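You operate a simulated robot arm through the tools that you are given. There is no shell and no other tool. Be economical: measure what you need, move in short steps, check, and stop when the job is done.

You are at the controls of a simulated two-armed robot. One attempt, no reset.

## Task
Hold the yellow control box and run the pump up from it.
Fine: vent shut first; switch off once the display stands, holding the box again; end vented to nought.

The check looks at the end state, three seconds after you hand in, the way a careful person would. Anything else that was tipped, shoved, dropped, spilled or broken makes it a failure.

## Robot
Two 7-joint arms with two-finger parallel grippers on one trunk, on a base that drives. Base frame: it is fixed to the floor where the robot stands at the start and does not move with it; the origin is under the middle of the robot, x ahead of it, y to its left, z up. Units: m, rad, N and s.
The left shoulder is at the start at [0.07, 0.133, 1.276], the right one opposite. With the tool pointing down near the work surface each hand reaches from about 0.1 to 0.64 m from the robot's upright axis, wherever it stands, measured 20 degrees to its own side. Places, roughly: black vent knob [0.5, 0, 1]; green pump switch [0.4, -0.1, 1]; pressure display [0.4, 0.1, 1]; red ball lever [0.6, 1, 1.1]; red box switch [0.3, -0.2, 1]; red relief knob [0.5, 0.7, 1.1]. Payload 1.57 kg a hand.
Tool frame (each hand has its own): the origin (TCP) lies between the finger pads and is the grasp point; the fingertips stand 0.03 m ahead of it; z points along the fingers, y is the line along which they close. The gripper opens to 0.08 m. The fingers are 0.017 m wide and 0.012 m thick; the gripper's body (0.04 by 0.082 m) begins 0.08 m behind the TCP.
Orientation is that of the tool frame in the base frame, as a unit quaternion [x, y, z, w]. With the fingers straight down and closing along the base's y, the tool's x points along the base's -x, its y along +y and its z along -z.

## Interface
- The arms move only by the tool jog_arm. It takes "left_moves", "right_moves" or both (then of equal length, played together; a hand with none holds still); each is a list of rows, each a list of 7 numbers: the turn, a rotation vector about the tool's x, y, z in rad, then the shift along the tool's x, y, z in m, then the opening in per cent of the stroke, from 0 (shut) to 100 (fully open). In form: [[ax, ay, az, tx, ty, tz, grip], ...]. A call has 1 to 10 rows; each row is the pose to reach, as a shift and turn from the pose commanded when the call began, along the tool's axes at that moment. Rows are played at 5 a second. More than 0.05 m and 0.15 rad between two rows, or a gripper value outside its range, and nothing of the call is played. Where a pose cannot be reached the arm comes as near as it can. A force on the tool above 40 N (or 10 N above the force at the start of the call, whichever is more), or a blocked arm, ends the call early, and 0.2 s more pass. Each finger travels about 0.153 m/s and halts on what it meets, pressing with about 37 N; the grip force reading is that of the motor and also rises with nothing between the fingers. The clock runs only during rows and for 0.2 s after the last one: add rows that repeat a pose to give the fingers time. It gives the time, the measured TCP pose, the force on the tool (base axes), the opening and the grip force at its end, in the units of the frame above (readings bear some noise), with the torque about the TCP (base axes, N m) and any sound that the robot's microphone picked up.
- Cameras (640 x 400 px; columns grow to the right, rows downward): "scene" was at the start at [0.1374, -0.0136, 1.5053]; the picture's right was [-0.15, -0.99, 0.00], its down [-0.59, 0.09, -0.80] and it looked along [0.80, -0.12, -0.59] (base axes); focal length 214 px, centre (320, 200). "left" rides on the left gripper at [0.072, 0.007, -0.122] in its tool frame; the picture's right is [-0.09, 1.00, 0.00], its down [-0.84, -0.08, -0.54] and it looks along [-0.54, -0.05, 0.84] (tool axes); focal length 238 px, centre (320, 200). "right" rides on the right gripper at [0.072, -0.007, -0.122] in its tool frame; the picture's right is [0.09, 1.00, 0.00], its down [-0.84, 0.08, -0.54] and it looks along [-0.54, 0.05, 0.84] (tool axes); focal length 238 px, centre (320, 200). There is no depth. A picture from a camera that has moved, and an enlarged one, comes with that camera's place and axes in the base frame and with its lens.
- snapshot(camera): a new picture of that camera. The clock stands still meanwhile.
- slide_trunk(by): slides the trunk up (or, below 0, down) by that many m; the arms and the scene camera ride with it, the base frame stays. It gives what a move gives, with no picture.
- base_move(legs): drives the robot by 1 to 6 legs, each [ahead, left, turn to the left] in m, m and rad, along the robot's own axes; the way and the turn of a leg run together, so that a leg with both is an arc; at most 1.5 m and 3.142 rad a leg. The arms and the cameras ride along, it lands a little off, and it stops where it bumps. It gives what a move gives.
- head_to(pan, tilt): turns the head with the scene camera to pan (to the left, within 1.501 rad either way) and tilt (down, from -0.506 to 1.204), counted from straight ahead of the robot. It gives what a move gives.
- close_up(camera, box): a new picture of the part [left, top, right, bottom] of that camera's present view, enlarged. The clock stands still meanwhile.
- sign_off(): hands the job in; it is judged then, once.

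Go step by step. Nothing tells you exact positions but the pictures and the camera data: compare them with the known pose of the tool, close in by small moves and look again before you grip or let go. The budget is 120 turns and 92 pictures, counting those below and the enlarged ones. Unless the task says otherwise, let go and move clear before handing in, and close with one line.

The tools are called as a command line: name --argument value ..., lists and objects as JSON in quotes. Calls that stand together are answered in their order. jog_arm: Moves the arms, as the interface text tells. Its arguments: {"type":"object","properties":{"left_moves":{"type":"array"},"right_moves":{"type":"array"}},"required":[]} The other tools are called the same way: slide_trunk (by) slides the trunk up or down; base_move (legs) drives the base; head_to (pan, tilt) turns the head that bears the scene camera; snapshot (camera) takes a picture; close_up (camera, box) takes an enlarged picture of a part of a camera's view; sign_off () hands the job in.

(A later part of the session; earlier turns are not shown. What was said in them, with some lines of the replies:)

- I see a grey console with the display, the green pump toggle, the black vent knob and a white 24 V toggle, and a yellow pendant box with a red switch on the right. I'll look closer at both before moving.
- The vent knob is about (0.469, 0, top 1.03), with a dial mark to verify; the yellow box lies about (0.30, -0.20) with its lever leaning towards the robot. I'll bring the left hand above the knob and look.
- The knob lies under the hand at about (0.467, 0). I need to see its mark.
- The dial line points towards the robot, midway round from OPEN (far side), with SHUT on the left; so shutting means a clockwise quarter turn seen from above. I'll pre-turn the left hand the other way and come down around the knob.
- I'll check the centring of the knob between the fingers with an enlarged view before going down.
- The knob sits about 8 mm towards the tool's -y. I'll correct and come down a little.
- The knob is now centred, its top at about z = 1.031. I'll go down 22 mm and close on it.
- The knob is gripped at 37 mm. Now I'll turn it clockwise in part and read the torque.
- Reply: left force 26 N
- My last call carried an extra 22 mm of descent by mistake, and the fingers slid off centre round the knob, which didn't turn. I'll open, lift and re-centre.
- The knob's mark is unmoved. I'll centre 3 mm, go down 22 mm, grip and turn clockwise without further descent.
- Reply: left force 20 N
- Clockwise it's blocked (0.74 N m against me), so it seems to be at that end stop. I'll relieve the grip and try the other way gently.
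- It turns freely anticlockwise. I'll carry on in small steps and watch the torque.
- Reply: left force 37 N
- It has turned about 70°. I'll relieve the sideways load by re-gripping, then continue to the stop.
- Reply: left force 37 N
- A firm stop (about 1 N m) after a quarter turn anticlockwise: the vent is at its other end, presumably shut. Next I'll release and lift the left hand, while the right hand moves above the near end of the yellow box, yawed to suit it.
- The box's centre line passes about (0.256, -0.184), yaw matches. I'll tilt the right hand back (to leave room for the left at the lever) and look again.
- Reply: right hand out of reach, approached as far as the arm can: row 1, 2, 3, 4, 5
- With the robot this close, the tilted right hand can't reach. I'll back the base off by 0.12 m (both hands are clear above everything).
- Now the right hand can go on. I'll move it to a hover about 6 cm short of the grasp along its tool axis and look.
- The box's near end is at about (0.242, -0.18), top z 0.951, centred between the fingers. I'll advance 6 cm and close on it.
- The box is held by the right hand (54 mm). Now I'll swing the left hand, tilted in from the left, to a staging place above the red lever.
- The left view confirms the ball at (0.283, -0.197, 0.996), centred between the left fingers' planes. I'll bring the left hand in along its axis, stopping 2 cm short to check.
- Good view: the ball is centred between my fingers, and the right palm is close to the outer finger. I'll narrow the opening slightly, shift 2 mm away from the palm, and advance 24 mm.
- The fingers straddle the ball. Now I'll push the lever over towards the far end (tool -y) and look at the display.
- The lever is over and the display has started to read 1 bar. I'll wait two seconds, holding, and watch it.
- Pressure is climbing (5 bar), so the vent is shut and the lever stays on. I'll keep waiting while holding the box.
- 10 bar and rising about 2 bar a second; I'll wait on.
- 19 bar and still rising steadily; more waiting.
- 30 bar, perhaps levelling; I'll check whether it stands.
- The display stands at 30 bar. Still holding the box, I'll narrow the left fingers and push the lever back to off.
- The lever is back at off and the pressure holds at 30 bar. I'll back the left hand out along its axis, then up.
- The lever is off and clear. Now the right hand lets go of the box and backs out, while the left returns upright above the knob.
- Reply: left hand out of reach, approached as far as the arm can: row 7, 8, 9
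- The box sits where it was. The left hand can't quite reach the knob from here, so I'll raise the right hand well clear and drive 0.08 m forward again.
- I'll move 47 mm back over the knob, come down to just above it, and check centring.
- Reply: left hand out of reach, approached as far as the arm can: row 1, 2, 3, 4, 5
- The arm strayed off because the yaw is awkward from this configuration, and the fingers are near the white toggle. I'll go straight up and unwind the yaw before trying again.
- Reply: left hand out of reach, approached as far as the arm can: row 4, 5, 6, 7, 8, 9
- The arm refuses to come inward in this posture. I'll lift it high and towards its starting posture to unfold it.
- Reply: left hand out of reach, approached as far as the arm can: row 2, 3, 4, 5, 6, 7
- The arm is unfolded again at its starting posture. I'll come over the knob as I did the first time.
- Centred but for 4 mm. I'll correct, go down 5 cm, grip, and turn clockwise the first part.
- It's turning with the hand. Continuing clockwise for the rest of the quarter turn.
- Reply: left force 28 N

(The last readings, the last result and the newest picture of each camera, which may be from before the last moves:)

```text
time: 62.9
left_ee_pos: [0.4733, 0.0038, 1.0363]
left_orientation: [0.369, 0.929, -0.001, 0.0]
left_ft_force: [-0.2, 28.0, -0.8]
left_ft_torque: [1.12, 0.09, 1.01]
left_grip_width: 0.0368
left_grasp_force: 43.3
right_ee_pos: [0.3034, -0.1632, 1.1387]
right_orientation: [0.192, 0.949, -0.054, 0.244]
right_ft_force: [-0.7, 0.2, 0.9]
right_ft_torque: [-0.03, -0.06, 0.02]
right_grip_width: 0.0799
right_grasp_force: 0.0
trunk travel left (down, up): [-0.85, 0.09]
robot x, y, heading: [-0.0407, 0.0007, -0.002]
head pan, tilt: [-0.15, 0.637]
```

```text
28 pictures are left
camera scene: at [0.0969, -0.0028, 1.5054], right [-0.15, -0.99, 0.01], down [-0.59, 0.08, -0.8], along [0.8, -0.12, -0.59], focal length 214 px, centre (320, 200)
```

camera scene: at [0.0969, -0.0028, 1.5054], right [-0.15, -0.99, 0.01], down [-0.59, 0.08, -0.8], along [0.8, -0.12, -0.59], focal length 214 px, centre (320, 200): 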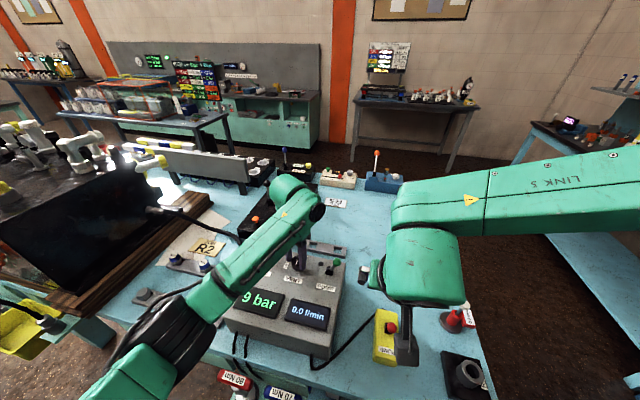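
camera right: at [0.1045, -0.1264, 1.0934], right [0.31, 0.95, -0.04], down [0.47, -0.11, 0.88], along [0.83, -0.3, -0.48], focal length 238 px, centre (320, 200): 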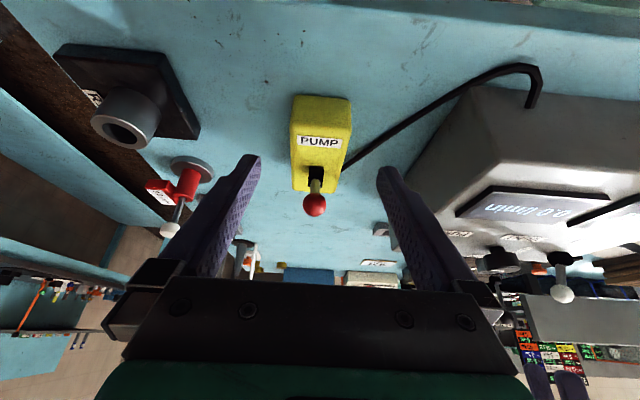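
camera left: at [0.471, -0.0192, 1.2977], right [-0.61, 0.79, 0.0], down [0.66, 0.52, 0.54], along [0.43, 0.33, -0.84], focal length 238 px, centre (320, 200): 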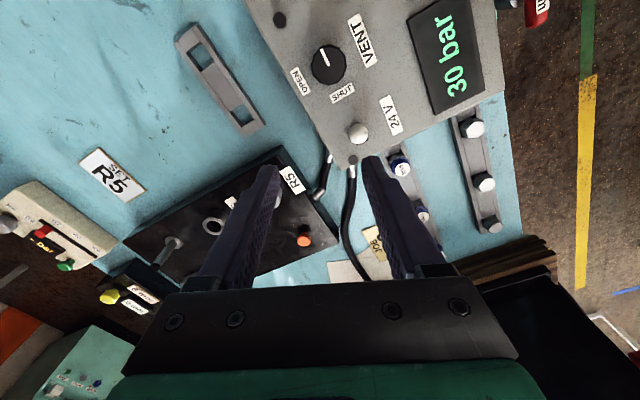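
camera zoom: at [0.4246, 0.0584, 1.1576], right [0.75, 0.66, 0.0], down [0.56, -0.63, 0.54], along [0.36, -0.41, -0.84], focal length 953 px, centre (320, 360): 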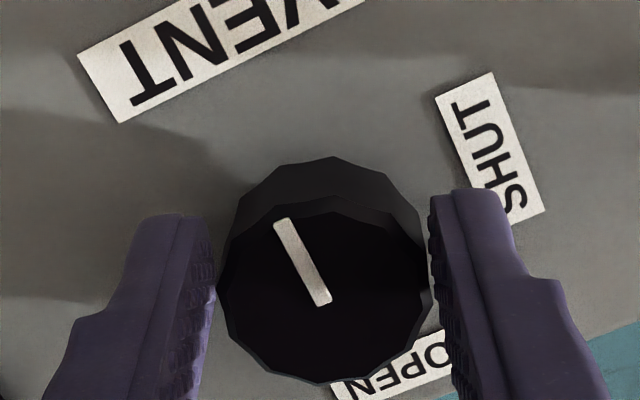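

The vent is back at its open stop and pressure is falling (9 bar). I'll release, lift the left hand clear and check.

jog_arm --left_moves '[[0, 0, 0, 0, 0, 0, 70], [0, 0, 0, 0, 0, 0, 70], [0, 0, 0, 0, 0, -0.03, 70], [0, 0, 0, 0, 0, -0.06, 70], [0, 0, -0.1, 0, 0, -0.1, 70], [0, 0, -0.2, 0, 0, -0.14, 70], [0, 0, -0.3, 0, 0, -0.18, 70], [0, 0, -0.4, 0, 0, -0.22, 70], [0, 0, -0.5, 0, 0, -0.25, 70]]'

snapshot --camera "scene"

snapshot --camera "left"

snapshot --camera "right"

```text
time: 64.9
left_ee_pos: [0.472, -0.006, 1.2875]
left_orientation: [0.129, 0.992, 0.0, 0.0]
left_ft_force: [0.2, -0.4, 0.3]
left_ft_torque: [0.01, 0.0, 0.04]
left_grip_width: 0.056
left_grasp_force: 0.0
right_ee_pos: [0.3011, -0.1717, 1.1375]
right_orientation: [0.193, 0.949, -0.049, 0.244]
right_ft_force: [-0.7, -0.6, -0.3]
right_ft_torque: [0.01, -0.02, 0.0]
right_grip_width: 0.0801
right_grasp_force: 0.0
trunk travel left (down, up): [-0.85, 0.09]
robot x, y, heading: [-0.0428, -0.0005, -0.007]
head pan, tilt: [-0.15, 0.637]
```

```text
27 pictures are left
camera scene: at [0.0952, -0.0145, 1.5054], right [-0.15, -0.99, 0.0], down [-0.59, 0.09, -0.8], along [0.8, -0.12, -0.59], focal length 214 px, centre (320, 200)
```

scene: 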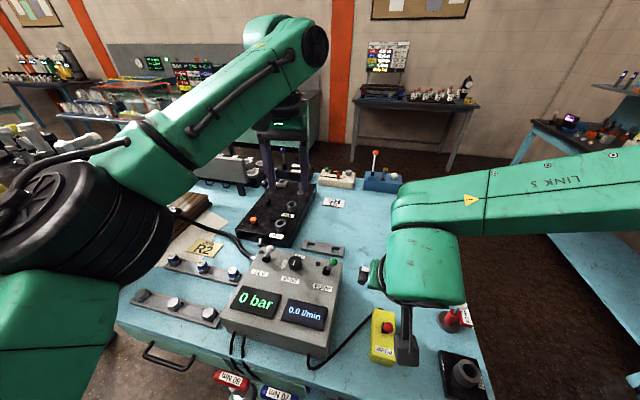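

```text
26 pictures are left
camera left: at [0.4026, 0.019, 1.4088], right [0.34, 0.94, 0.0], down [0.79, -0.29, 0.54], along [0.51, -0.19, -0.84], focal length 238 px, centre (320, 200)
```

left: 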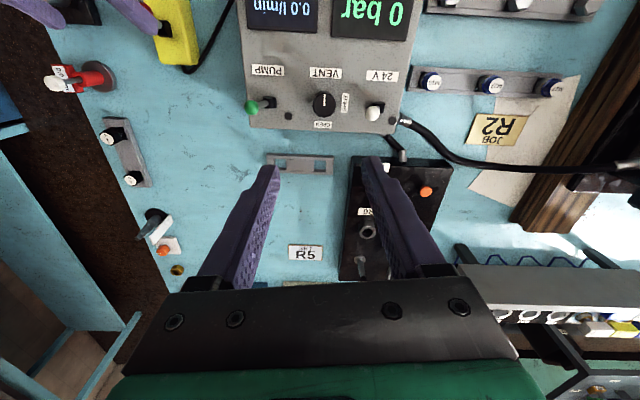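

```text
25 pictures are left
camera right: at [0.1856, -0.1304, 1.2105], right [0.31, 0.95, -0.04], down [0.47, -0.11, 0.88], along [0.83, -0.3, -0.48], focal length 238 px, centre (320, 200)
```

right: 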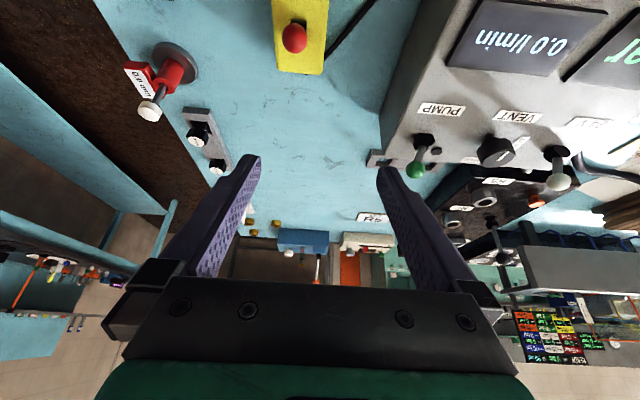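

The display reads 0 bar with the vent open, the pump lever is off, the yellow box is back in place and both hands are clear, so I'm handing in.

sign_off

```text
The job is handed in.
```

I shut the vent, ran the pump up from the held yellow box until the display stood at 30 bar, switched off holding the box, and vented to 0 bar; the box is back in place and both hands are clear.
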